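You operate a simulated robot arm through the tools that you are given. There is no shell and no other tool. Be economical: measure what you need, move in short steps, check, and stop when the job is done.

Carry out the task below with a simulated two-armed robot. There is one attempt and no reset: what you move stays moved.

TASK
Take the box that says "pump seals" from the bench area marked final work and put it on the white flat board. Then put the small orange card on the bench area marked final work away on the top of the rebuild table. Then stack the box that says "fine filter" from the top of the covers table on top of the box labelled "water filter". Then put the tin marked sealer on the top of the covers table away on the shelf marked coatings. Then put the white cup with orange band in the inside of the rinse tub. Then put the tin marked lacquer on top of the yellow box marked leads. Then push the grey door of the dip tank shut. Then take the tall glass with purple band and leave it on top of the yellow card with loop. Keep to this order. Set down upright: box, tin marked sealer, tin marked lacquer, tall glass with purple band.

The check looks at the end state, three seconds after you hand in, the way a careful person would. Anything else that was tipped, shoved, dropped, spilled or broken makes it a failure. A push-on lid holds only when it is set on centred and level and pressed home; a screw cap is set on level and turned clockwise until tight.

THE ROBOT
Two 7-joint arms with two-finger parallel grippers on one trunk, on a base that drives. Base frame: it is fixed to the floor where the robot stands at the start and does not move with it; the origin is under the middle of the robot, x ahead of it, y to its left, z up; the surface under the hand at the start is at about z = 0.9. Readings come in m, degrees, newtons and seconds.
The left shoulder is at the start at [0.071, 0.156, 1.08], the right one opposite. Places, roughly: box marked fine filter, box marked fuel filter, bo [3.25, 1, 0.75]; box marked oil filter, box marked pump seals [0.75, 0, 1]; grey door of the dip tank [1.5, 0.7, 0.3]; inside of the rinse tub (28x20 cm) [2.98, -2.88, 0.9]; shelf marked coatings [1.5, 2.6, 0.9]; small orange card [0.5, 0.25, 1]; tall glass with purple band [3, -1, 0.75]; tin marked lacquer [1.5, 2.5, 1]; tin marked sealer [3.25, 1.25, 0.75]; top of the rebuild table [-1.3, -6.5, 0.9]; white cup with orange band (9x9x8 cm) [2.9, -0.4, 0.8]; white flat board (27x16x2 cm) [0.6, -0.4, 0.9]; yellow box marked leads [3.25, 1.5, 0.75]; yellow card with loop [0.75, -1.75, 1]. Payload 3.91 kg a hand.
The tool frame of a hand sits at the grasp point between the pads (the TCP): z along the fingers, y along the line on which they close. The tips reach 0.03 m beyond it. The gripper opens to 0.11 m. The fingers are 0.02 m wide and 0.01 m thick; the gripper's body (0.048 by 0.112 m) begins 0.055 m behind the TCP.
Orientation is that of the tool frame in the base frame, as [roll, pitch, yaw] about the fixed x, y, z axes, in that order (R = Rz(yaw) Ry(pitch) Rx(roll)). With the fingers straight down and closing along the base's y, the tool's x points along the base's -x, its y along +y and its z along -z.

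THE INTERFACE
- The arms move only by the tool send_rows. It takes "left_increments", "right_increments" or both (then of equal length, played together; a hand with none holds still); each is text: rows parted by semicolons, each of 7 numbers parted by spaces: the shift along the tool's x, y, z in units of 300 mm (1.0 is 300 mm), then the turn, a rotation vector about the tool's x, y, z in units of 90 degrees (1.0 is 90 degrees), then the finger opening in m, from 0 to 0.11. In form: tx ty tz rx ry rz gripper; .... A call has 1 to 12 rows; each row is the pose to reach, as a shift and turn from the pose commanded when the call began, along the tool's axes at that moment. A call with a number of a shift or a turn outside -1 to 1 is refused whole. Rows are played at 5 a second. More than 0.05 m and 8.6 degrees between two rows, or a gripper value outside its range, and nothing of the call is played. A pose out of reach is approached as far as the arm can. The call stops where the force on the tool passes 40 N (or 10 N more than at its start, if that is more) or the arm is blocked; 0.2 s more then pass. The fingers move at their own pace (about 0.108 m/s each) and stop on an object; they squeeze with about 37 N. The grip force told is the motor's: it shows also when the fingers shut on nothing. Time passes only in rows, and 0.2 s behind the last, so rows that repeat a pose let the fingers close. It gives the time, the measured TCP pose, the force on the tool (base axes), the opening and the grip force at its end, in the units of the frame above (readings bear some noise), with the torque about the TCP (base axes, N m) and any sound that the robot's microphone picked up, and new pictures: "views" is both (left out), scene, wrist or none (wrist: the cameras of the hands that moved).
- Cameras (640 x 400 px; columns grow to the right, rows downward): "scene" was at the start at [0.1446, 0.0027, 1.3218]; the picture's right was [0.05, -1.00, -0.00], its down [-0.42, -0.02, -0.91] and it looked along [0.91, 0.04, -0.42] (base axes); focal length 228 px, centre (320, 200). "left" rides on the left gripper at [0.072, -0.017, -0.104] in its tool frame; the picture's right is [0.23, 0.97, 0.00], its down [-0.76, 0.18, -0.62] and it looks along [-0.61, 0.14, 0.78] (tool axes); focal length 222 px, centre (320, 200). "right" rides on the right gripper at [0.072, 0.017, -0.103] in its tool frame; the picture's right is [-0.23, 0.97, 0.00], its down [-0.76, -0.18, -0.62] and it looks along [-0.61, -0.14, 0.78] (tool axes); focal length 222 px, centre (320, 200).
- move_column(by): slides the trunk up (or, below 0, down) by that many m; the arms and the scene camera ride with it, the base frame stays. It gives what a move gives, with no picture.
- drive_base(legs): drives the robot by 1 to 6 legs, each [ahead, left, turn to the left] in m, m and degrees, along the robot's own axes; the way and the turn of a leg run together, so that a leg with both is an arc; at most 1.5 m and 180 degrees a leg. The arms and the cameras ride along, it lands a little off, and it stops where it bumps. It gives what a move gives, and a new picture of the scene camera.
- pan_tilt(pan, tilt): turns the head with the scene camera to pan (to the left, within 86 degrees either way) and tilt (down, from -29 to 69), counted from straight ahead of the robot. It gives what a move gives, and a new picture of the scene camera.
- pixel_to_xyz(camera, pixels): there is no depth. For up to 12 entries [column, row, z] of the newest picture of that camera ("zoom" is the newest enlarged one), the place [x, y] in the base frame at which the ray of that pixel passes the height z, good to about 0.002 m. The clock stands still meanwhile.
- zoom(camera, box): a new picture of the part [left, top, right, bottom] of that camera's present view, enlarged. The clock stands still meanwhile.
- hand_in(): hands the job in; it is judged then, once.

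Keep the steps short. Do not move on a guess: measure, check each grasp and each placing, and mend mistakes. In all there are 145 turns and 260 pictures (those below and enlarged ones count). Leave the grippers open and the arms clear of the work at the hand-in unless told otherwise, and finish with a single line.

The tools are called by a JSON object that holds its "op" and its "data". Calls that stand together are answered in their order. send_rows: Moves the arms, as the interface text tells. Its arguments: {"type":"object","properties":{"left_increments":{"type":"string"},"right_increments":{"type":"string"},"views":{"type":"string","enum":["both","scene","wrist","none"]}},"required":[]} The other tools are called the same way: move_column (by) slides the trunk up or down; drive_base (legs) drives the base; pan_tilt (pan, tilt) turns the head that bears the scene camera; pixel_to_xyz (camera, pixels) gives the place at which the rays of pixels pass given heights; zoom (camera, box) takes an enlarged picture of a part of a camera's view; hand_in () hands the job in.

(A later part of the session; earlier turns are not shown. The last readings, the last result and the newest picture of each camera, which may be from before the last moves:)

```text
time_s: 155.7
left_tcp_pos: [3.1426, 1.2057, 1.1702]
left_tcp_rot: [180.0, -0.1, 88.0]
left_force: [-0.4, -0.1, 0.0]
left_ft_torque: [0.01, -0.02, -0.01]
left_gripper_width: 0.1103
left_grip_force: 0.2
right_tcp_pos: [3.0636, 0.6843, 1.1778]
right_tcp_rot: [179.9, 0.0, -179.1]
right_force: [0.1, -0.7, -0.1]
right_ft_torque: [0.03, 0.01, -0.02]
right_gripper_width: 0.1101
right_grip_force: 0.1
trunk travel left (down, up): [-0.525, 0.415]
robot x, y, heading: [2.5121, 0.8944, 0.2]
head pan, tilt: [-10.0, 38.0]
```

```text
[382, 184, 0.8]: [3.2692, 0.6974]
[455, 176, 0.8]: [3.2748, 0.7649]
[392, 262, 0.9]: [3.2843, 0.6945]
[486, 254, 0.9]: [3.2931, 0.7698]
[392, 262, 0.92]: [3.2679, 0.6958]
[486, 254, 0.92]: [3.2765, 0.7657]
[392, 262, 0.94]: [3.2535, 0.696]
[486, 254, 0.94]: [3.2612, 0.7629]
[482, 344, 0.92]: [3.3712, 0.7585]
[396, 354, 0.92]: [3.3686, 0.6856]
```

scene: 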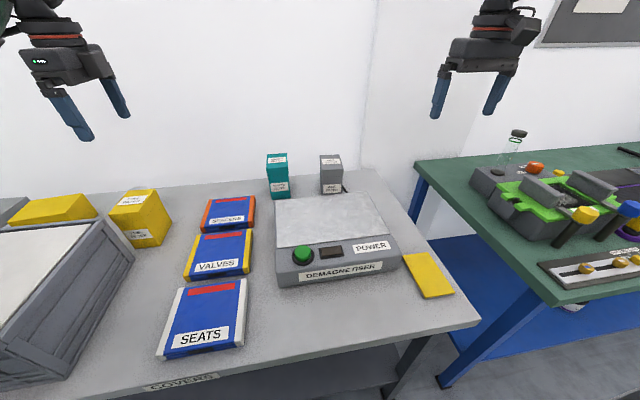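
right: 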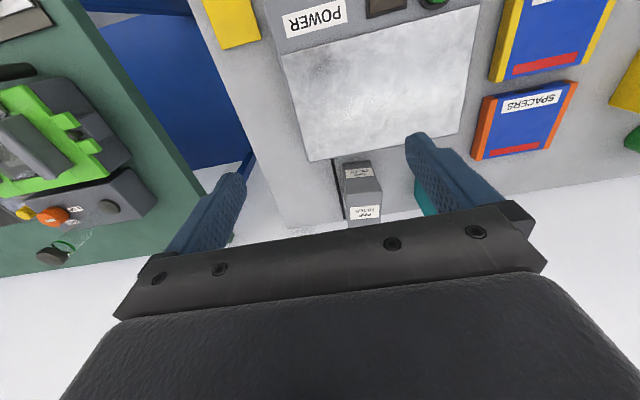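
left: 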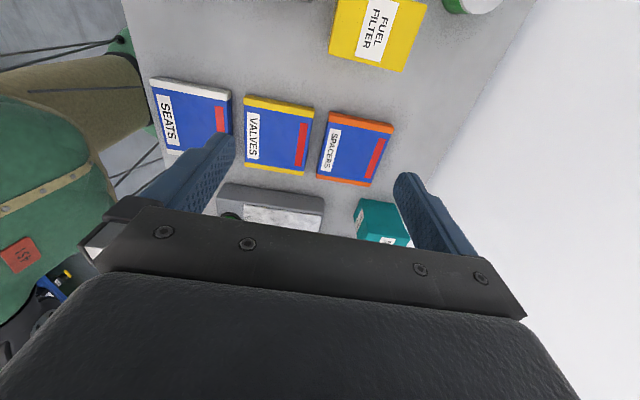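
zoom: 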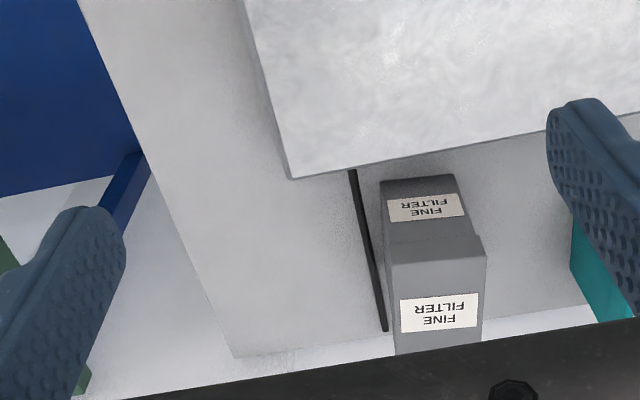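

Fine filter: top z ≈ 0.92, centre (3.321, 0.727), yaw ≈ −4.7°. The right hand moves over it.

{"op": "send_rows", "data": {"right_increments": "-0.143 0.02 0 0 0 0.01 0.11; -0.286 0.04 0 0 0 0.02 0.11; -0.43 0.065 0 0 0 0.03 0.11; -0.573 0.087 0 0 0 0.04 0.11; -0.716 0.11 0 0 0 0.05 0.11; -0.859 0.13 0 0 0 0.062 0.11; -0.859 0.13 0.15 0 0 0.062 0.11; -0.859 0.13 0.3 0 0 0.062 0.11; -0.859 0.13 0.4 0 0 0.062 0.11; -0.859 0.13 0.4 0 0 0.062 0.11"}}

```text
time_s: 157.9
left_tcp_pos: [3.1417, 1.2072, 1.1699]
left_tcp_rot: [-179.9, 0.0, 88.0]
left_force: [0.6, -0.5, -0.2]
left_ft_torque: [-0.02, -0.02, 0.0]
left_gripper_width: 0.11
left_grip_force: 0.0
right_tcp_pos: [3.3213, 0.7274, 1.0577]
right_tcp_rot: [180.0, 0.0, 175.3]
right_force: [-0.3, -0.5, 0.1]
right_ft_torque: [0.02, 0.0, 0.04]
right_gripper_width: 0.1099
right_grip_force: 0.0
trunk travel left (down, up): [-0.525, 0.415]
robot x, y, heading: [2.5125, 0.8979, 0.3]
head pan, tilt: [-10.0, 38.0]
```

scene: 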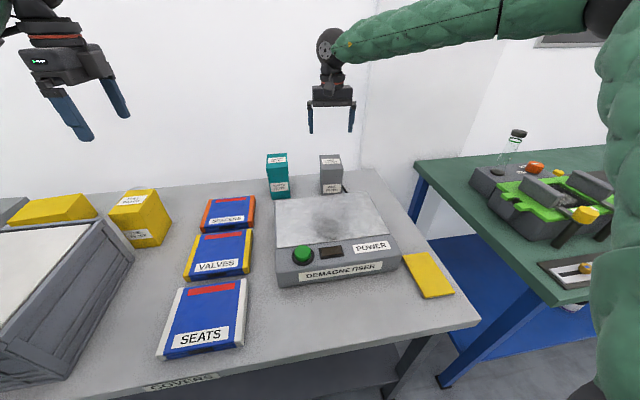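
right: 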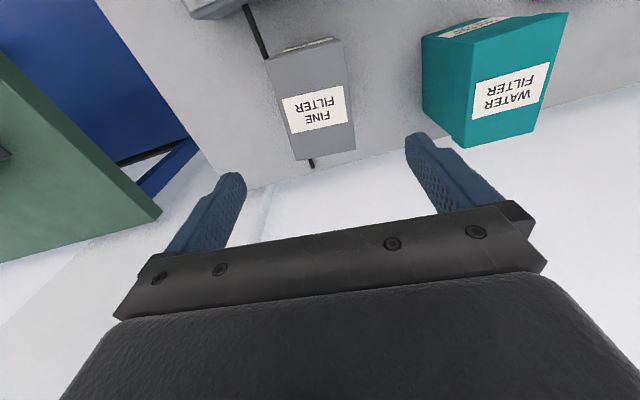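

Measuring the top of the fine filter from here to confirm alignment.

{"op": "pixel_to_xyz", "data": {"camera": "right", "pixels": [[266, 62, 0.92], [341, 42, 0.92], [354, 149, 0.92], [295, 160, 0.92], [422, 40, 0.93], [568, 14, 0.93]]}}

```text
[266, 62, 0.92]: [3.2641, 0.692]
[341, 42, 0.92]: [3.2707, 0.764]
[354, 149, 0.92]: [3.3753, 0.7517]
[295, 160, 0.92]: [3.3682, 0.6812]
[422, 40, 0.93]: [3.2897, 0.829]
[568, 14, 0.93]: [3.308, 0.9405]
```

Centre (3.320, 0.722), yaw ≈ −6°. Descending and closing.

{"op": "send_rows", "data": {"right_increments": "0.004 -0.017 0.13 0 0 0.013 0.11; 0.004 -0.017 0.26 0 0 0.013 0.11; 0.004 -0.017 0.39 0 0 0.013 0.11; 0.004 -0.017 0.52 0 0 0.013 0.11; 0.004 -0.017 0.6 0 0 0.013 0.11; 0.004 -0.017 0.6 0 0 0.013 0.11; 0.004 -0.017 0.6 0 0 0.013 0.04; 0.004 -0.017 0.6 0 0 0.013 0.04; 0.004 -0.017 0.6 0 0 0.013 0.04", "views": "wrist"}}

```text
time_s: 159.9
left_tcp_pos: [3.1429, 1.2064, 1.1699]
left_tcp_rot: [180.0, 0.0, 87.9]
left_force: [0.2, -0.5, 0.4]
left_ft_torque: [-0.02, 0.03, 0.02]
left_gripper_width: 0.11
left_grip_force: 0.1
right_tcp_pos: [3.3197, 0.7221, 0.8766]
right_tcp_rot: [180.0, 0.0, 174.1]
right_force: [-0.2, 2.1, 2.2]
right_ft_torque: [0.29, -0.02, 0.02]
right_gripper_width: 0.0682
right_grip_force: 37.4
trunk travel left (down, up): [-0.525, 0.415]
robot x, y, heading: [2.5096, 0.8914, 0.2]
head pan, tilt: [-10.0, 38.0]
```

right: 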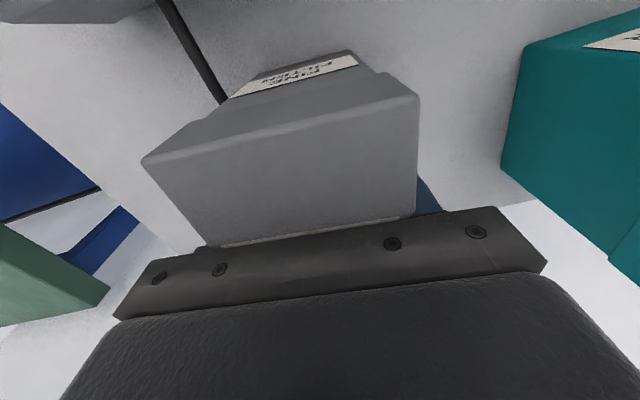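

Gripped (0.068 m). Lifting a little to check that the whole box comes.

{"op": "send_rows", "data": {"right_increments": "0 0 -0.05 0 0 0 0.04; 0 0 -0.15 0 0 0 0.04; 0 0 -0.3 0 0 0 0.04; 0 0 -0.45 0 0 0 0.04; 0 0 -0.6 0 0 0 0.04; 0 0 -0.75 0 0 0 0.04; 0 0 -0.75 0 0 0 0.04", "views": "scene"}}

{"op": "zoom", "data": {"camera": "scene", "box": [240, 40, 420, 220]}}

```text
time_s: 161.5
left_tcp_pos: [3.1437, 1.2069, 1.1684]
left_tcp_rot: [-179.9, 0.0, 87.9]
left_force: [-0.2, -0.4, 0.1]
left_ft_torque: [0.0, 0.01, 0.01]
left_gripper_width: 0.1102
left_grip_force: 0.1
right_tcp_pos: [3.3205, 0.722, 1.1018]
right_tcp_rot: [179.9, -0.1, 174.1]
right_force: [0.1, -0.6, -2.6]
right_ft_torque: [0.04, 0.0, 0.0]
right_gripper_width: 0.0679
right_grip_force: 37.0
trunk travel left (down, up): [-0.525, 0.415]
robot x, y, heading: [2.5084, 0.8951, 0.4]
head pan, tilt: [-10.0, 38.0]
```

scene: 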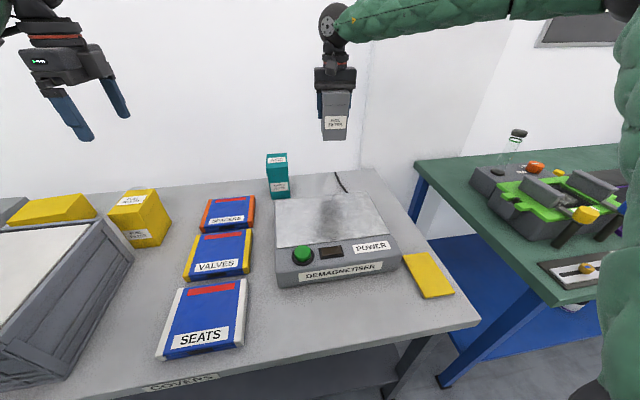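

```text
2.22 times, centred on (330, 130) of scene
```

zoom: 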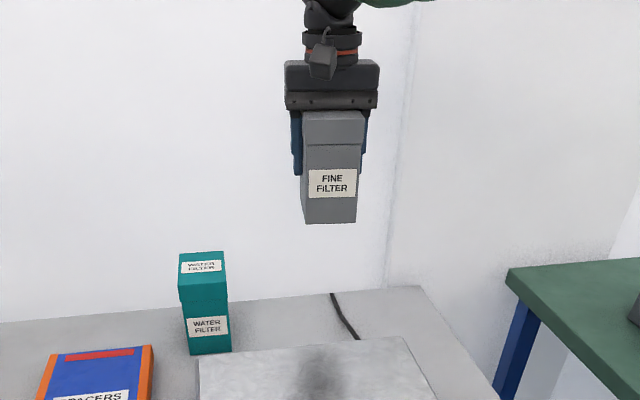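

The whole box came up. Driving left 0.185 m to carry it over the water filter.

{"op": "drive_base", "data": {"legs": [[0, 0.185, 0]]}}

{"op": "zoom", "data": {"camera": "right", "box": [100, 0, 540, 275]}}

```text
time_s: 163.1
left_tcp_pos: [3.1422, 1.3946, 1.169]
left_tcp_rot: [180.0, 0.1, 88.0]
left_force: [0.4, 0.6, -0.3]
left_ft_torque: [-0.03, 0.0, 0.03]
left_gripper_width: 0.1101
left_grip_force: 0.0
right_tcp_pos: [3.3204, 0.911, 1.103]
right_tcp_rot: [-179.9, 0.1, 174.4]
right_force: [-0.4, 0.6, -2.7]
right_ft_torque: [-0.04, 0.0, 0.03]
right_gripper_width: 0.0677
right_grip_force: 36.7
trunk travel left (down, up): [-0.525, 0.415]
robot x, y, heading: [2.5125, 1.0787, 0.4]
head pan, tilt: [-10.0, 38.0]
```

scene: 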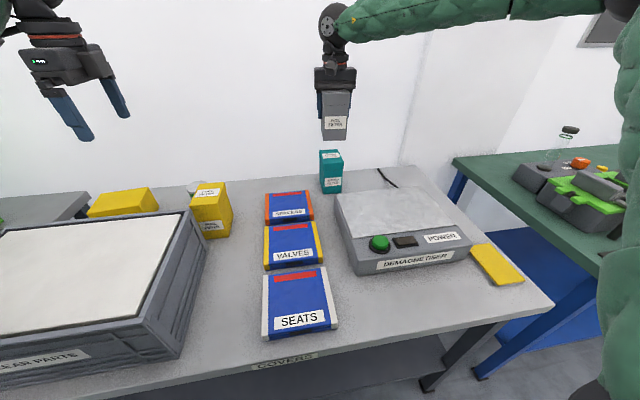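

```text
1.45 times, centred on (320, 138) of right
```

zoom: 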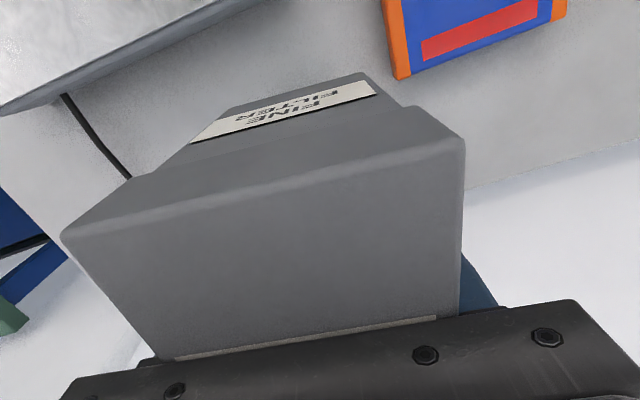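

Adjusting to the water filter's centre (3.3595, 0.907), squaring the yaw, and lowering to about 8 mm above.

{"op": "send_rows", "data": {"right_increments": "-0.065 0 0 0 0 -0.03 0.04; -0.131 0 0 0 0 -0.062 0.04; -0.131 0 0.1 0 0 -0.062 0.04; -0.131 0 0.2 0 0 -0.062 0.04; -0.131 0 0.27 0 0 -0.062 0.04; -0.131 0 0.293 0 0 -0.062 0.04; -0.131 0 0.293 0 0 -0.062 0.04"}}

{"op": "zoom", "data": {"camera": "scene", "box": [270, 80, 400, 210]}}

```text
time_s: 164.7
left_tcp_pos: [3.1414, 1.3929, 1.1696]
left_tcp_rot: [-180.0, 0.1, 88.1]
left_force: [-0.6, -0.2, 0.0]
left_ft_torque: [-0.02, 0.01, -0.02]
left_gripper_width: 0.1099
left_grip_force: 0.0
right_tcp_pos: [3.3583, 0.9055, 1.0143]
right_tcp_rot: [180.0, 0.0, 179.8]
right_force: [-0.2, 0.2, -2.5]
right_ft_torque: [-0.02, 0.01, -0.01]
right_gripper_width: 0.0682
right_grip_force: 36.8
trunk travel left (down, up): [-0.525, 0.415]
robot x, y, heading: [2.5059, 1.0791, 0.1]
head pan, tilt: [-10.0, 38.0]
```

scene: 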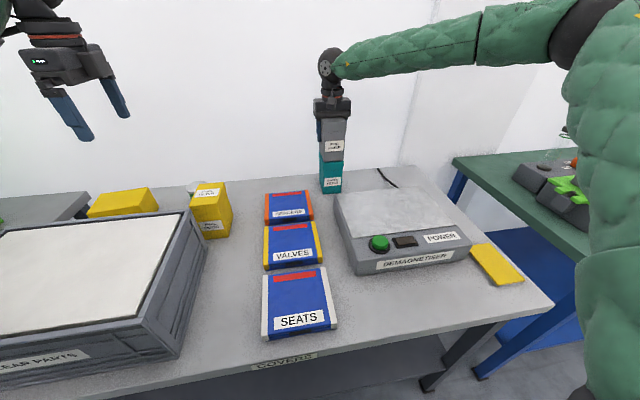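
right: 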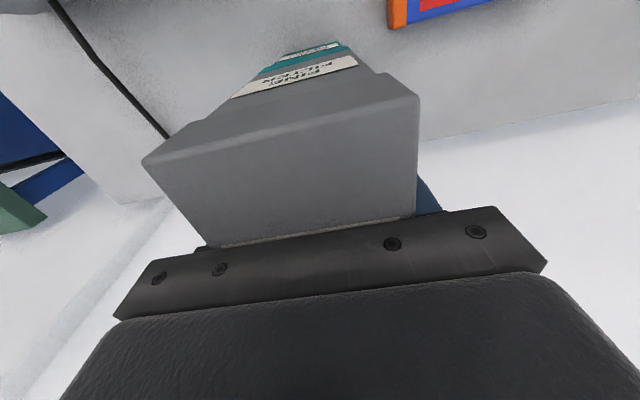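

```text
3.08 times, centred on (335, 145) of scene
```

zoom: 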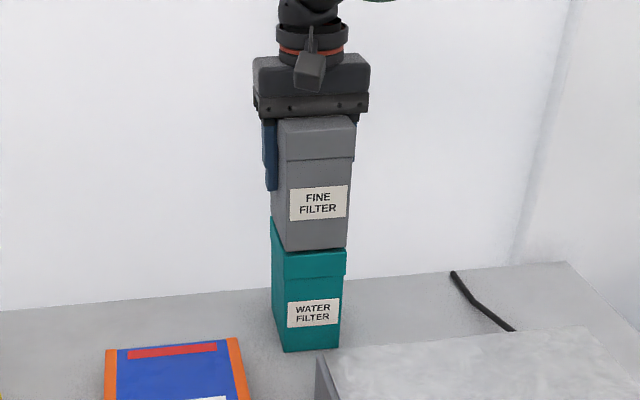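

Well aligned. Lowering in 1–2 mm steps to contact.

{"op": "send_rows", "data": {"right_increments": "-0.003 0.004 0.012 0 0 0 0.04; -0.003 0.004 0.018 0 0 0 0.04; -0.003 0.004 0.022 0 0 0 0.04; -0.003 0.004 0.026 0 0 0 0.04; -0.003 0.004 0.03 0 0 0 0.04; -0.003 0.004 0.034 0 0 0 0.04", "views": "none"}}

```text
time_s: 166.1
left_tcp_pos: [3.1398, 1.3937, 1.1705]
left_tcp_rot: [-179.9, 0.0, 88.2]
left_force: [-0.6, -0.4, 0.4]
left_ft_torque: [0.02, 0.02, 0.02]
left_gripper_width: 0.11
left_grip_force: 0.0
right_tcp_pos: [3.3585, 0.9068, 1.0081]
right_tcp_rot: [-179.9, 0.3, 179.8]
right_force: [4.7, -3.2, 19.3]
right_ft_torque: [-0.51, 0.32, 0.16]
right_gripper_width: 0.068
right_grip_force: 37.1
trunk travel left (down, up): [-0.525, 0.415]
robot x, y, heading: [2.5072, 1.0823, 0.3]
head pan, tilt: [-10.0, 38.0]
```

Contact (19 N). Easing, opening, rising.

{"op": "send_rows", "data": {"right_increments": "0 0 -0.01 0 0 0 0.04; 0 0 -0.01 0 0 0 0.08; 0 0 -0.01 0 0 0 0.11; 0 0 -0.01 0 0 0 0.11; 0 0 -0.08 0 0 0 0.11; 0 0 -0.2 0 0 0 0.11; 0 0 -0.35 0 0 0 0.11; 0 0 -0.5 0 0 0 0.11; 0.15 0 -0.55 0 0 0 0.11; 0.3 0 -0.55 0 0 0 0.11; 0.45 0 -0.55 0 0 0 0.11"}}

{"op": "pan_tilt", "data": {"pan": 15, "tilt": 38}}

```text
time_s: 168.4
left_tcp_pos: [3.1397, 1.3937, 1.1706]
left_tcp_rot: [179.8, 0.0, 88.3]
left_force: [-1.3, 0.1, -0.1]
left_ft_torque: [-0.02, -0.04, -0.02]
left_gripper_width: 0.1101
left_grip_force: 0.0
right_tcp_pos: [3.2217, 0.9076, 1.1706]
right_tcp_rot: [180.0, 0.0, 179.9]
right_force: [-0.2, -0.6, -0.2]
right_ft_torque: [0.0, -0.04, 0.04]
right_gripper_width: 0.11
right_grip_force: 0.1
trunk travel left (down, up): [-0.525, 0.415]
robot x, y, heading: [2.5097, 1.0818, 0.3]
head pan, tilt: [-10.0, 38.0]
```

scene: 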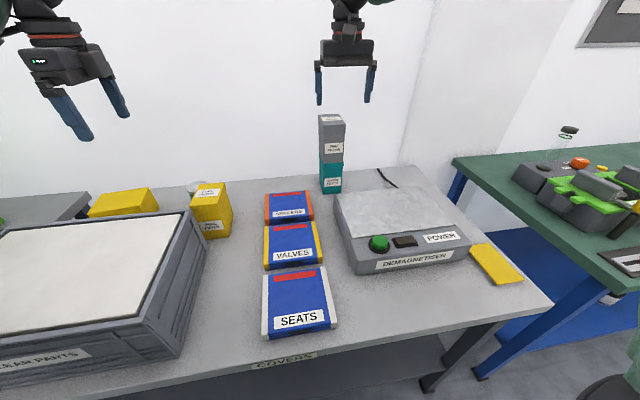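
right: 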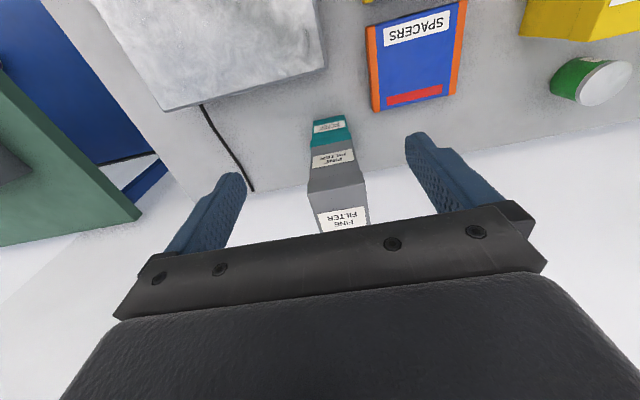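

```text
time_s: 169.3
left_tcp_pos: [3.1404, 1.3922, 1.1693]
left_tcp_rot: [180.0, 0.1, 88.1]
left_force: [0.5, 0.3, 0.1]
left_ft_torque: [0.0, 0.01, -0.01]
left_gripper_width: 0.1097
left_grip_force: 0.1
right_tcp_pos: [3.2253, 0.906, 1.1696]
right_tcp_rot: [-179.9, 0.0, 179.7]
right_force: [0.0, -0.7, 0.2]
right_ft_torque: [0.01, -0.01, 0.0]
right_gripper_width: 0.1098
right_grip_force: 0.1
trunk travel left (down, up): [-0.525, 0.415]
robot x, y, heading: [2.5116, 1.082, 0.2]
head pan, tilt: [15.0, 38.0]
```

scene: 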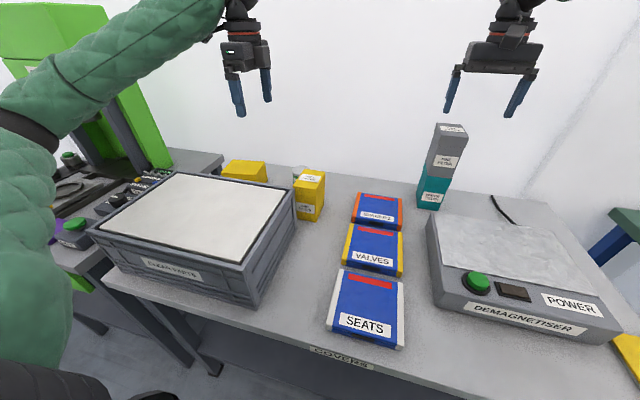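

Stacked and standing. Now I look for the sealer tin behind the fuel filter with the wrist cameras (a green tin with a light lid, at right (593,82)).

{"op": "zoom", "data": {"camera": "right", "box": [500, 30, 640, 130]}}

{"op": "zoom", "data": {"camera": "left", "box": [100, 0, 560, 250]}}

```text
4.00 times, centred on (570, 80) of right
```

zoom: 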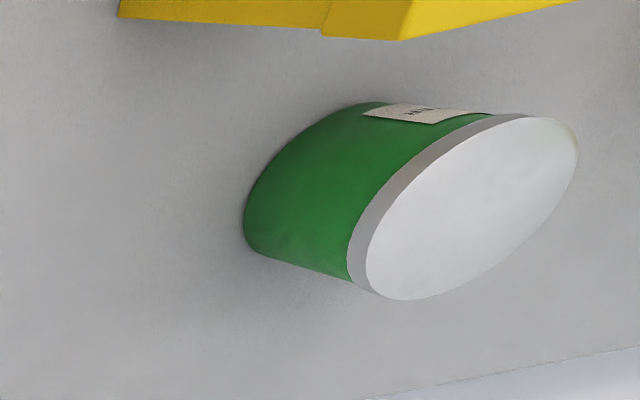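

```text
1.39 times, centred on (330, 125) of left
```

zoom: 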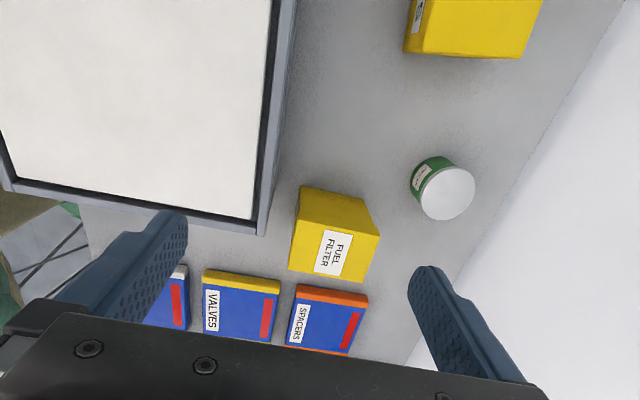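

{"op": "pixel_to_xyz", "data": {"camera": "left", "pixels": [[421.3, 120, 0.85], [421.3, 120, 0.88], [421.3, 120, 0.91], [391, 16, 0.85], [391, 16, 0.9], [475, 22, 0.85], [475, 22, 0.9], [404, 131, 0.88], [441, 117, 0.88]]}}

{"op": "pixel_to_xyz", "data": {"camera": "right", "pixels": [[608, 82, 0.85], [608, 82, 0.88], [608, 82, 0.91]]}}

```text
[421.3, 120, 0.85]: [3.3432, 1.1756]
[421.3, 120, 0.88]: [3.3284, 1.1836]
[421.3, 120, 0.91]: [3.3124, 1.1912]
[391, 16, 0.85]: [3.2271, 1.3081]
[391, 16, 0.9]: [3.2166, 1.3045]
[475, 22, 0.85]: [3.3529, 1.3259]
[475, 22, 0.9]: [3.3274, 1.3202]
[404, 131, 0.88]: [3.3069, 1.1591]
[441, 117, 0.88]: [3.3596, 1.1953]
```

```text
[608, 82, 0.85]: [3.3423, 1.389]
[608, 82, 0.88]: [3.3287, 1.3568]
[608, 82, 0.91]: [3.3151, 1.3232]
```

Note: the left ray must be shifted for the drive (+0.187 m). The tin is then at about (3.334, 1.368), top z ≈ 0.87, diameter ≈ 0.065. Before choosing the grasp I'll look at the coatings rack.

{"op": "pan_tilt", "data": {"pan": 86, "tilt": 15}}

{"op": "zoom", "data": {"camera": "scene", "box": [0, 0, 320, 240]}}

```text
time_s: 170.8
left_tcp_pos: [3.141, 1.3941, 1.1702]
left_tcp_rot: [180.0, 0.1, 88.1]
left_force: [-0.1, -0.2, 0.1]
left_ft_torque: [0.04, 0.01, 0.02]
left_gripper_width: 0.1103
left_grip_force: 0.1
right_tcp_pos: [3.2254, 0.907, 1.1692]
right_tcp_rot: [-179.9, 0.0, 179.8]
right_force: [0.2, -0.6, 0.4]
right_ft_torque: [0.01, 0.02, 0.02]
right_gripper_width: 0.1099
right_grip_force: 0.0
trunk travel left (down, up): [-0.525, 0.415]
robot x, y, heading: [2.5083, 1.0794, 0.3]
head pan, tilt: [85.9, 15.0]
```

scene: 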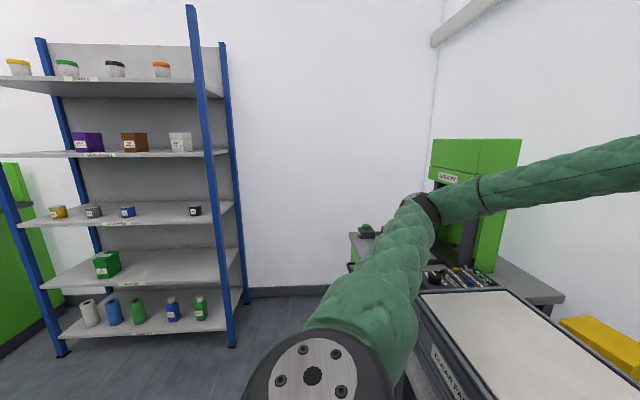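

```text
1.67 times, centred on (160, 120) of scene
```

zoom: 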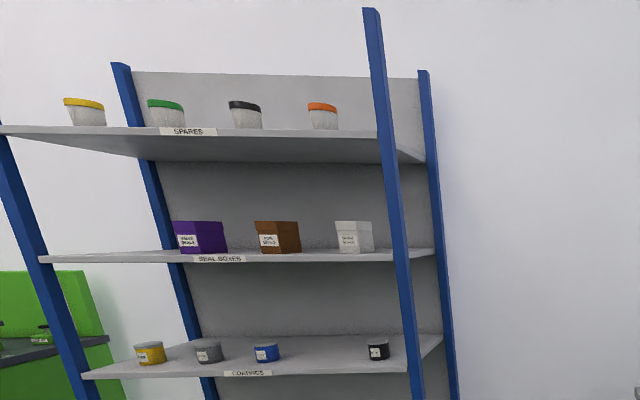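

The third shelf is COATINGS. Measuring shelf heights (front edge plane is at y ≈ 2.42).

{"op": "pixel_to_xyz", "data": {"camera": "scene", "pixels": [[60, 355, 0], [232, 347, 0], [106, 225, 0.8], [106, 225, 0.85], [106, 225, 0.9], [100, 156, 1.15], [100, 156, 1.2], [100, 156, 1.25], [195, 214, 0.85], [127, 215, 0.85], [247, 303, 0], [240, 130, 1.2]]}}

```text
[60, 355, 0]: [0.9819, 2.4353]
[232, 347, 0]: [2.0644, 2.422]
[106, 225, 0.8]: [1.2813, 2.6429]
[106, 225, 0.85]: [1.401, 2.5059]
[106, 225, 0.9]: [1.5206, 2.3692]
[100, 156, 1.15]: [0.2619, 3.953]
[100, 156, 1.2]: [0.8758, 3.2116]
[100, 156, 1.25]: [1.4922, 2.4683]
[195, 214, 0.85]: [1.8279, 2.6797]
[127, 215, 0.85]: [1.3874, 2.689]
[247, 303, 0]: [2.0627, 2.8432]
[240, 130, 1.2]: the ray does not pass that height
```

Coatings shelf: top at about z 0.89, the next shelf's edge at 1.25, front edge y 2.42. To place there, the hand needs a forward tilt, so I'll first lift the tin straight down, set it on a free spot at the table front, and regrasp tilted. First: left hand over the tin.

{"op": "send_rows", "data": {"left_increments": "-0.005 0.054 0 0 0 -0.083 0.11; -0.01 0.108 0 0 0 -0.167 0.11; -0.016 0.16 0 0 0 -0.25 0.11; -0.02 0.215 0 0 0 -0.333 0.11; -0.027 0.27 0 0 0 -0.417 0.11; -0.032 0.323 0 0 0 -0.5 0.11; -0.038 0.377 0 0 0 -0.583 0.11; -0.043 0.43 0 0 0 -0.667 0.11; -0.049 0.485 0 0 0 -0.75 0.11; -0.054 0.54 0 0 0 -0.833 0.11; -0.06 0.592 0 0 0 -0.917 0.11; -0.065 0.646 0 0 0 -1 0.11", "views": "wrist"}}

```text
time_s: 173.4
left_tcp_pos: [3.3349, 1.3679, 1.1692]
left_tcp_rot: [-180.0, -0.1, 178.4]
left_force: [0.9, 0.5, 0.1]
left_ft_torque: [0.02, 0.03, 0.01]
left_gripper_width: 0.1101
left_grip_force: 0.1
right_tcp_pos: [3.2251, 0.9071, 1.1688]
right_tcp_rot: [179.9, 0.0, 179.8]
right_force: [0.7, 0.4, 0.5]
right_ft_torque: [0.03, 0.0, 0.02]
right_gripper_width: 0.1099
right_grip_force: 0.1
trunk travel left (down, up): [-0.525, 0.415]
robot x, y, heading: [2.509, 1.0791, 0.2]
head pan, tilt: [85.9, 15.0]
```

left: 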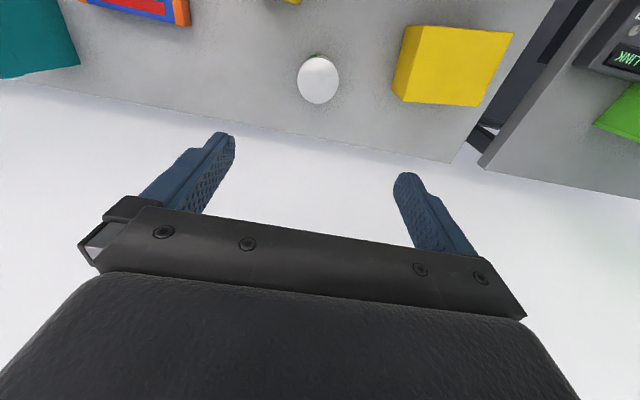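

{"op": "pixel_to_xyz", "data": {"camera": "left", "pixels": [[319, 80, 0.87], [298, 82, 0.87], [340, 78, 0.87], [319, 103, 0.87], [318, 57, 0.87], [406, 26, 0.9], [513, 33, 0.9], [483, 107, 0.9], [394, 98, 0.9], [404, 101, 0.9]]}}

{"op": "zoom", "data": {"camera": "left", "box": [280, 10, 540, 150]}}

```text
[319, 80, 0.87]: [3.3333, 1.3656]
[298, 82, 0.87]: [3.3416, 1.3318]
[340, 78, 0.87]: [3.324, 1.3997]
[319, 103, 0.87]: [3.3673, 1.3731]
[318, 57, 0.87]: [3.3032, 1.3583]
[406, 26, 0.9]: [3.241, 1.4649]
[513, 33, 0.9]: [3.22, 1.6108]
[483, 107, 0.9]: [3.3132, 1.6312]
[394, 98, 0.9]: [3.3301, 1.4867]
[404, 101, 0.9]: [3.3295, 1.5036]
```

```text
2.46 times, centred on (410, 80) of left
```

zoom: 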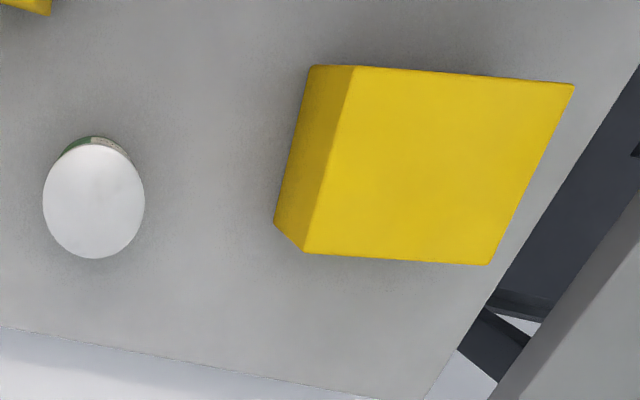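

The tin is centred at (3.3335, 1.3656), diameter 0.068. Descending.

{"op": "send_rows", "data": {"left_increments": "0.005 -0.008 0.15 0 0 0 0.11; 0.005 -0.008 0.3 0 0 0 0.11; 0.005 -0.008 0.45 0 0 0 0.11; 0.005 -0.008 0.6 0 0 0 0.11; 0.005 -0.008 0.75 0 0 0 0.11; 0.005 -0.008 0.9 0 0 0 0.11; 0.005 -0.008 1 0 0 0 0.11", "views": "none"}}

{"op": "send_rows", "data": {"left_increments": "0 0 0.06 0 0 0 0.11; 0 0 0.06 0 0 0 0.11; 0 0 0.06 0 0 0 0.04; 0 0 0.06 0 0 0 0.04; 0 0 0.06 0 0 0 0.04", "views": "wrist"}}

```text
time_s: 175.0
left_tcp_pos: [3.4043, 1.4506, 0.8938]
left_tcp_rot: [-176.0, 4.0, 172.4]
left_force: [-1.4, -2.6, 0.7]
left_ft_torque: [0.25, -0.05, 0.03]
left_gripper_width: 0.1101
left_grip_force: 0.0
right_tcp_pos: [3.2805, 0.8898, 1.1942]
right_tcp_rot: [168.8, -1.0, 171.0]
right_force: [-0.9, -0.9, -1.2]
right_ft_torque: [0.12, -0.09, 0.01]
right_gripper_width: 0.11
right_grip_force: 0.0
trunk travel left (down, up): [-0.525, 0.415]
robot x, y, heading: [2.5678, 1.1581, -2.6]
head pan, tilt: [85.9, 15.0]
stopped in row 7 (left hand): the arm was blocked; the commanded pose is now the measured one
```

```text
time_s: 175.4
left_tcp_pos: [3.4367, 1.5003, 0.8891]
left_tcp_rot: [-168.8, 12.9, 166.9]
left_force: [4.7, 3.7, -25.7]
left_ft_torque: [-0.65, 0.05, -0.16]
left_gripper_width: 0.1102
left_grip_force: 0.0
right_tcp_pos: [3.1882, 0.915, 1.3047]
right_tcp_rot: [169.7, 6.1, 154.9]
right_force: [0.6, -1.4, -6.1]
right_ft_torque: [0.14, -0.05, 0.08]
right_gripper_width: 0.1101
right_grip_force: 0.2
trunk travel left (down, up): [-0.525, 0.415]
robot x, y, heading: [2.6415, 1.1195, -11.7]
head pan, tilt: [85.9, 15.0]
stopped in row 1 (left hand): the arm was blocked; the commanded pose is now the measured one
```

left: 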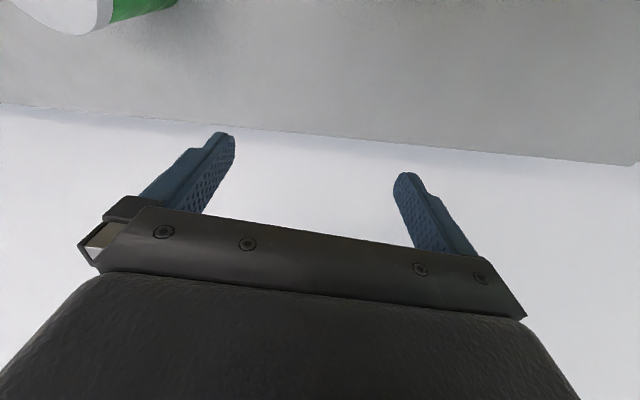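

Something blocked the left arm (the robot itself shifted). I'll stop and look before anything else.

{"op": "pan_tilt", "data": {"pan": 35, "tilt": 35}}

```text
time_s: 176.6
left_tcp_pos: [3.4339, 1.5315, 0.8917]
left_tcp_rot: [-171.7, 8.9, 172.3]
left_force: [1.5, 1.2, 0.4]
left_ft_torque: [-0.11, 0.07, -0.05]
left_gripper_width: 0.11
left_grip_force: 0.1
right_tcp_pos: [3.268, 0.9459, 1.2458]
right_tcp_rot: [171.6, 2.1, 164.3]
right_force: [3.3, -1.1, -3.0]
right_ft_torque: [0.11, 0.24, 0.0]
right_gripper_width: 0.1099
right_grip_force: 0.1
trunk travel left (down, up): [-0.525, 0.415]
robot x, y, heading: [2.6289, 1.1483, -5.5]
head pan, tilt: [35.0, 35.0]
```

scene: 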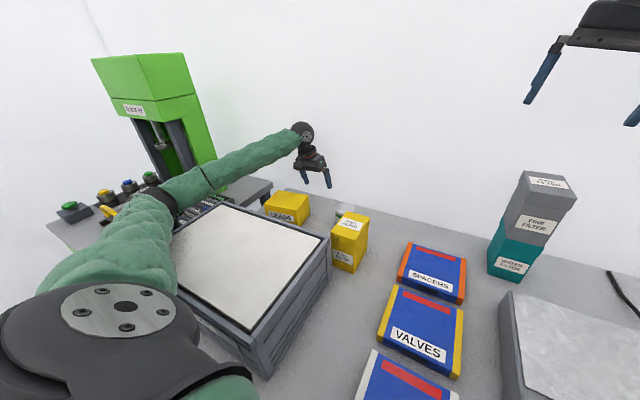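

The robot leans: the left elbow pressed on something by the bin. I'll raise the left hand gently to unload it.

{"op": "send_rows", "data": {"left_increments": "0 0 -0.07 0 0 0 0.11; 0 0 -0.15 0 0 0 0.11; 0 0 -0.25 0 0 0 0.11; 0 0 -0.35 0 0 0 0.11; 0 0 -0.35 0 0 0 0.11", "views": "scene"}}

```text
time_s: 177.9
left_tcp_pos: [3.4112, 1.5687, 0.9761]
left_tcp_rot: [-169.1, 10.3, 171.8]
left_force: [-0.8, -0.5, 0.8]
left_ft_torque: [0.02, -0.01, -0.02]
left_gripper_width: 0.11
left_grip_force: 0.0
right_tcp_pos: [3.2458, 0.9596, 1.2644]
right_tcp_rot: [171.3, 3.3, 161.9]
right_force: [0.3, 0.1, -0.4]
right_ft_torque: [-0.04, 0.0, 0.01]
right_gripper_width: 0.1097
right_grip_force: 0.0
trunk travel left (down, up): [-0.525, 0.415]
robot x, y, heading: [2.6209, 1.1346, -6.4]
head pan, tilt: [35.0, 35.0]
stopped in row 5 (left hand): the arm was blocked; the commanded pose is now the measured one
```

scene: 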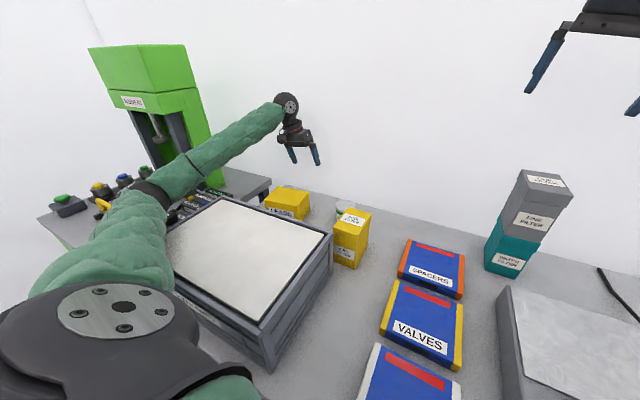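

Still leaning. Raising the trunk lifts the elbow off directly.

{"op": "move_column", "data": {"by": 0.1}}

{"op": "pan_tilt", "data": {"pan": 45, "tilt": 45}}

```text
time_s: 179.3
left_tcp_pos: [3.4075, 1.5777, 1.0573]
left_tcp_rot: [-168.1, 9.6, 172.1]
left_force: [-0.6, -0.5, 0.5]
left_ft_torque: [0.04, -0.01, 0.0]
left_gripper_width: 0.1101
left_grip_force: 0.0
right_tcp_pos: [3.2447, 1.0051, 1.3486]
right_tcp_rot: [175.0, 3.8, 164.8]
right_force: [-0.2, 0.3, 0.3]
right_ft_torque: [-0.01, 0.01, -0.02]
right_gripper_width: 0.1101
right_grip_force: 0.1
trunk travel left (down, up): [-0.625, 0.315]
robot x, y, heading: [2.6185, 1.1313, -5.5]
head pan, tilt: [35.0, 35.0]
```

```text
time_s: 180.0
left_tcp_pos: [3.4091, 1.5814, 1.0552]
left_tcp_rot: [-168.0, 9.6, 172.2]
left_force: [-0.2, 0.3, 0.4]
left_ft_torque: [-0.04, 0.01, 0.03]
left_gripper_width: 0.1101
left_grip_force: 0.0
right_tcp_pos: [3.2456, 1.0093, 1.3486]
right_tcp_rot: [174.9, 3.8, 164.7]
right_force: [0.2, 0.3, 0.0]
right_ft_torque: [-0.02, 0.0, 0.02]
right_gripper_width: 0.1101
right_grip_force: 0.1
trunk travel left (down, up): [-0.625, 0.315]
robot x, y, heading: [2.6163, 1.1353, -5.9]
head pan, tilt: [45.0, 45.0]
```

scene: 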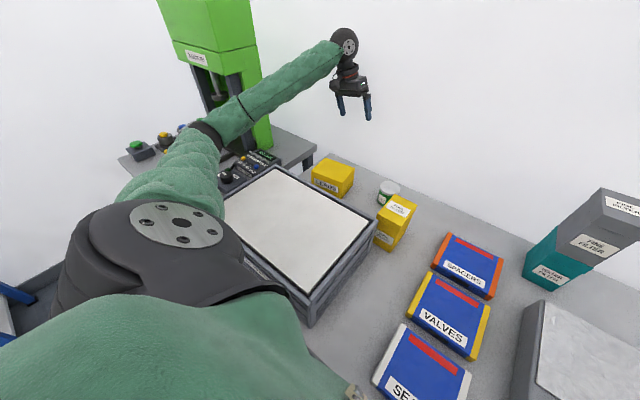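

Objects look undisturbed. I'll raise the trunk further, then back the base off the table.

{"op": "move_column", "data": {"by": 0.15}}

{"op": "drive_base", "data": {"legs": [[-0.15, 0, 0]]}}

```text
time_s: 181.8
left_tcp_pos: [3.4083, 1.5802, 1.2057]
left_tcp_rot: [-168.0, 9.6, 172.2]
left_force: [0.4, 0.5, -0.7]
left_ft_torque: [0.04, 0.01, -0.02]
left_gripper_width: 0.1099
left_grip_force: 0.0
right_tcp_pos: [3.2479, 1.0102, 1.4981]
right_tcp_rot: [175.0, 3.8, 164.8]
right_force: [0.3, -0.1, 0.3]
right_ft_torque: [0.05, -0.04, 0.0]
right_gripper_width: 0.11
right_grip_force: 0.0
trunk travel left (down, up): [-0.775, 0.165]
robot x, y, heading: [2.6182, 1.134, -6.1]
head pan, tilt: [45.0, 45.0]
```

```text
time_s: 183.1
left_tcp_pos: [3.2589, 1.5963, 1.2058]
left_tcp_rot: [-167.9, 9.5, 172.1]
left_force: [0.1, 0.3, 0.8]
left_ft_torque: [-0.02, 0.01, -0.03]
left_gripper_width: 0.11
left_grip_force: 0.1
right_tcp_pos: [3.0984, 1.0255, 1.4969]
right_tcp_rot: [175.0, 3.8, 164.8]
right_force: [-0.3, 0.1, -0.7]
right_ft_torque: [0.03, 0.01, -0.01]
right_gripper_width: 0.1099
right_grip_force: 0.0
trunk travel left (down, up): [-0.775, 0.165]
robot x, y, heading: [2.4654, 1.1504, -5.8]
head pan, tilt: [45.0, 45.0]
```

scene: 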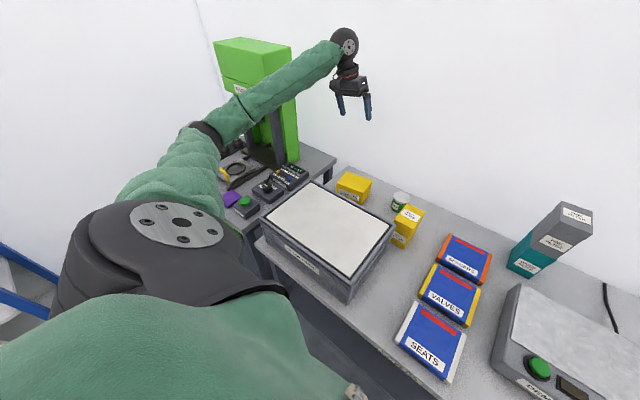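

I'm back off the table. Now I pull the left hand in (back, up and level) and level the right hand too, before continuing.

{"op": "send_rows", "data": {"left_increments": "0.088 -0.079 -0.063 -0.0167 0.0133 0 0.11; 0.176 -0.158 -0.126 -0.033 0.027 0 0.11; 0.264 -0.236 -0.189 -0.05 0.04 0 0.11; 0.352 -0.315 -0.252 -0.067 0.053 0 0.11; 0.44 -0.394 -0.315 -0.083 0.066 0 0.11; 0.528 -0.473 -0.378 -0.1 0.08 0 0.11; 0.616 -0.551 -0.441 -0.117 0.093 0 0.11; 0.704 -0.63 -0.504 -0.133 0.106 0 0.11", "right_increments": "0 0 0 0.007 0.005 -0.013 0.11; 0 0 0 0.014 0.011 -0.026 0.11; 0 0 0 0.021 0.016 -0.039 0.11; 0 0 0 0.028 0.021 -0.052 0.11; 0 0 0 0.035 0.027 -0.065 0.11; 0 0 0 0.042 0.032 -0.078 0.11; 0 0 0 0.049 0.037 -0.091 0.11; 0 0 0 0.056 0.043 -0.104 0.11", "views": "scene"}}

{"op": "drive_base", "data": {"legs": [[-0.2, 0, 5.8]]}}

{"op": "pan_tilt", "data": {"pan": 30, "tilt": 35}}

```text
time_s: 184.9
left_tcp_pos: [2.9989, 1.4754, 1.3546]
left_tcp_rot: [179.9, 0.2, 171.2]
left_force: [-1.0, 0.1, 0.2]
left_ft_torque: [0.01, -0.03, 0.01]
left_gripper_width: 0.1101
left_grip_force: 0.0
right_tcp_pos: [3.0968, 1.0232, 1.4983]
right_tcp_rot: [-179.6, 0.4, 174.4]
right_force: [0.1, 0.7, -0.5]
right_ft_torque: [0.02, -0.01, 0.02]
right_gripper_width: 0.1102
right_grip_force: 0.0
trunk travel left (down, up): [-0.775, 0.165]
robot x, y, heading: [2.4678, 1.1476, -5.8]
head pan, tilt: [45.0, 45.0]
```

scene: 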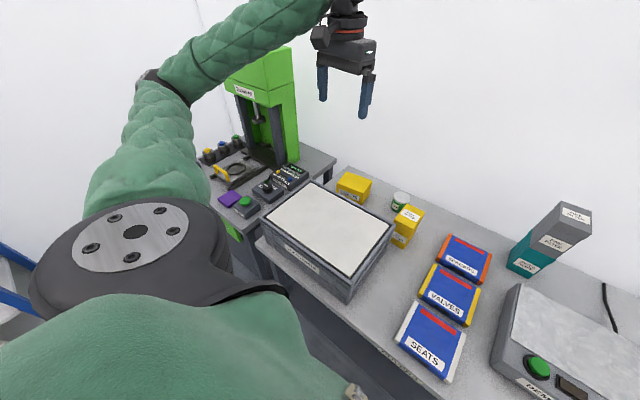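

```text
time_s: 186.5
left_tcp_pos: [2.7642, 1.5396, 1.3543]
left_tcp_rot: [179.8, 0.1, 176.9]
left_force: [1.2, -0.1, -0.9]
left_ft_torque: [-0.01, -0.02, -0.02]
left_gripper_width: 0.11
left_grip_force: 0.1
right_tcp_pos: [2.9065, 1.0987, 1.4983]
right_tcp_rot: [-179.6, 0.4, -179.9]
right_force: [-0.3, -0.1, -0.5]
right_ft_torque: [0.02, 0.01, -0.02]
right_gripper_width: 0.1099
right_grip_force: 0.0
trunk travel left (down, up): [-0.775, 0.165]
robot x, y, heading: [2.2665, 1.1594, -0.1]
head pan, tilt: [45.0, 45.0]
```

scene: 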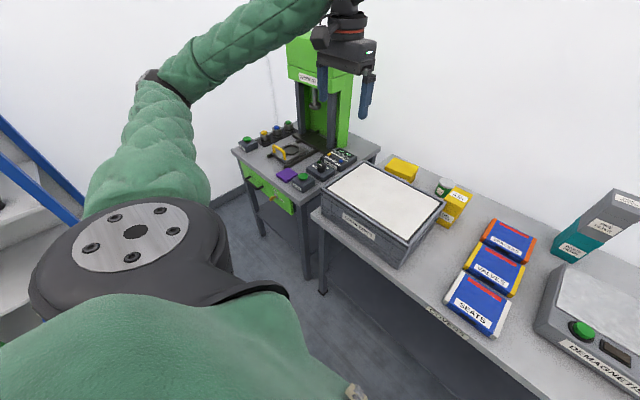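

```text
time_s: 187.3
left_tcp_pos: [2.7631, 1.5396, 1.3551]
left_tcp_rot: [179.9, 0.1, 177.0]
left_force: [0.0, 0.1, 0.4]
left_ft_torque: [0.03, -0.01, -0.01]
left_gripper_width: 0.11
left_grip_force: 0.1
right_tcp_pos: [2.9038, 1.0991, 1.4994]
right_tcp_rot: [-179.6, 0.5, -179.8]
right_force: [-0.2, -0.4, 0.5]
right_ft_torque: [-0.01, 0.0, 0.02]
right_gripper_width: 0.1103
right_grip_force: 0.0
trunk travel left (down, up): [-0.775, 0.165]
robot x, y, heading: [2.2645, 1.1613, 0.1]
head pan, tilt: [30.0, 35.0]
```

scene: 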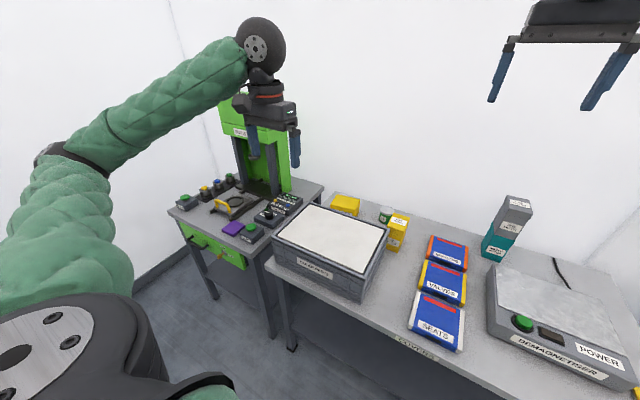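

The objects look undisturbed. I'll verify the bin hasn't moved (earlier front-right bottom corner ≈ (2.862, 1.308)) and see other positions.

{"op": "pixel_to_xyz", "data": {"camera": "scene", "pixels": [[360, 303, 0.8], [277, 276, 0.8], [388, 236, 0.92], [386, 229, 0.92], [395, 252, 0.8], [388, 215, 0.87], [483, 256, 0.8], [504, 262, 0.8], [405, 244, 0.8]]}}

{"op": "zoom", "data": {"camera": "scene", "box": [310, 180, 430, 270]}}

```text
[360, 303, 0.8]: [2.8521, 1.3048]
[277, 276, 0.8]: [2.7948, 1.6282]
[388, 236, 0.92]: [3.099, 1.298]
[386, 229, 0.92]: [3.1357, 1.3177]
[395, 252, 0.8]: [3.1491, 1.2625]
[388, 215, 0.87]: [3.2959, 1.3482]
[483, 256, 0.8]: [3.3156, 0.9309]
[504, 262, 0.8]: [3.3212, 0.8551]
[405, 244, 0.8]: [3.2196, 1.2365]
```

```text
4.44 times, centred on (370, 225) of scene
```

zoom: 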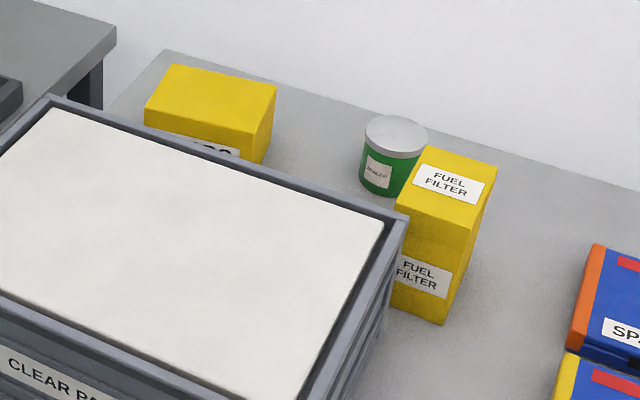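

The tin's label reads SEALER and the yellow box LEADS; the bin is in place. I'll use the right hand instead (its elbow stays clear of the bin), tilted 30° forward. First tuck the left hand in, tilt the right one, and lower the trunk by 0.1.

{"op": "send_rows", "data": {"left_increments": "0.08 0 0 0 0 0 0.11; 0.16 0 0 0 0 0 0.11; 0.24 0 0 0 0 0 0.11; 0.32 0 0 0 0 0 0.11; 0.4 0 0 0 0 0 0.11", "right_increments": "0.02 -0.093 0 0 -0.067 0 0.11; 0.04 -0.187 0 0 -0.133 0 0.11; 0.06 -0.28 0 0 -0.2 0 0.11; 0.08 -0.373 0 0 -0.267 0 0.11; 0.1 -0.467 0 0 -0.333 0 0.11", "views": "none"}}

{"op": "move_column", "data": {"by": -0.1}}

{"op": "drive_base", "data": {"legs": [[0, 0.4, 0]]}}

```text
time_s: 188.5
left_tcp_pos: [2.6414, 1.5454, 1.3562]
left_tcp_rot: [179.9, 0.2, 177.0]
left_force: [-0.5, 0.2, 0.1]
left_ft_torque: [0.03, -0.05, -0.01]
left_gripper_width: 0.1101
left_grip_force: 0.0
right_tcp_pos: [2.8737, 0.9585, 1.5003]
right_tcp_rot: [-179.7, 30.4, -179.7]
right_force: [-0.7, 0.1, 1.1]
right_ft_torque: [0.01, -0.02, 0.03]
right_gripper_width: 0.1101
right_grip_force: 0.0
trunk travel left (down, up): [-0.775, 0.165]
robot x, y, heading: [2.2646, 1.1617, 0.1]
head pan, tilt: [30.0, 35.0]
```

```text
time_s: 189.8
left_tcp_pos: [2.6439, 1.5457, 1.2563]
left_tcp_rot: [179.9, 0.1, 176.9]
left_force: [0.6, -0.3, -0.6]
left_ft_torque: [0.01, 0.02, 0.02]
left_gripper_width: 0.1103
left_grip_force: 0.0
right_tcp_pos: [2.8764, 0.9591, 1.3985]
right_tcp_rot: [-179.5, 30.2, -179.6]
right_force: [0.0, -0.1, -0.3]
right_ft_torque: [-0.01, -0.01, 0.03]
right_gripper_width: 0.11
right_grip_force: 0.1
trunk travel left (down, up): [-0.675, 0.265]
robot x, y, heading: [2.2669, 1.163, -0.2]
head pan, tilt: [30.0, 35.0]
```

```text
time_s: 192.3
left_tcp_pos: [2.6444, 1.9462, 1.2551]
left_tcp_rot: [179.9, 0.2, 176.9]
left_force: [-0.2, 0.9, 0.1]
left_ft_torque: [0.01, -0.03, 0.01]
left_gripper_width: 0.1101
left_grip_force: 0.1
right_tcp_pos: [2.8767, 1.3589, 1.3992]
right_tcp_rot: [-179.6, 30.2, -179.7]
right_force: [0.1, 0.0, 1.0]
right_ft_torque: [-0.04, -0.04, 0.03]
right_gripper_width: 0.11
right_grip_force: 0.0
trunk travel left (down, up): [-0.675, 0.265]
robot x, y, heading: [2.2669, 1.5601, -0.1]
head pan, tilt: [30.0, 35.0]
```

scene: 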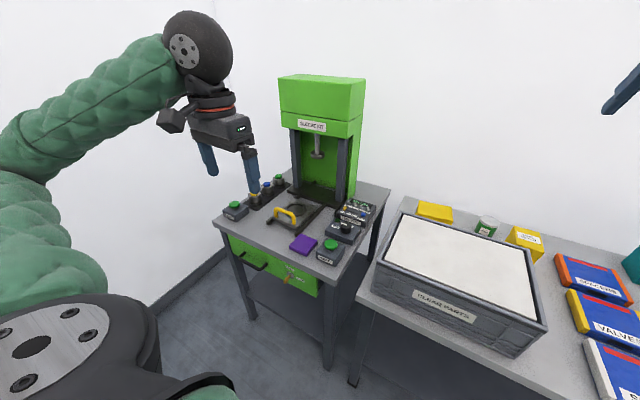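

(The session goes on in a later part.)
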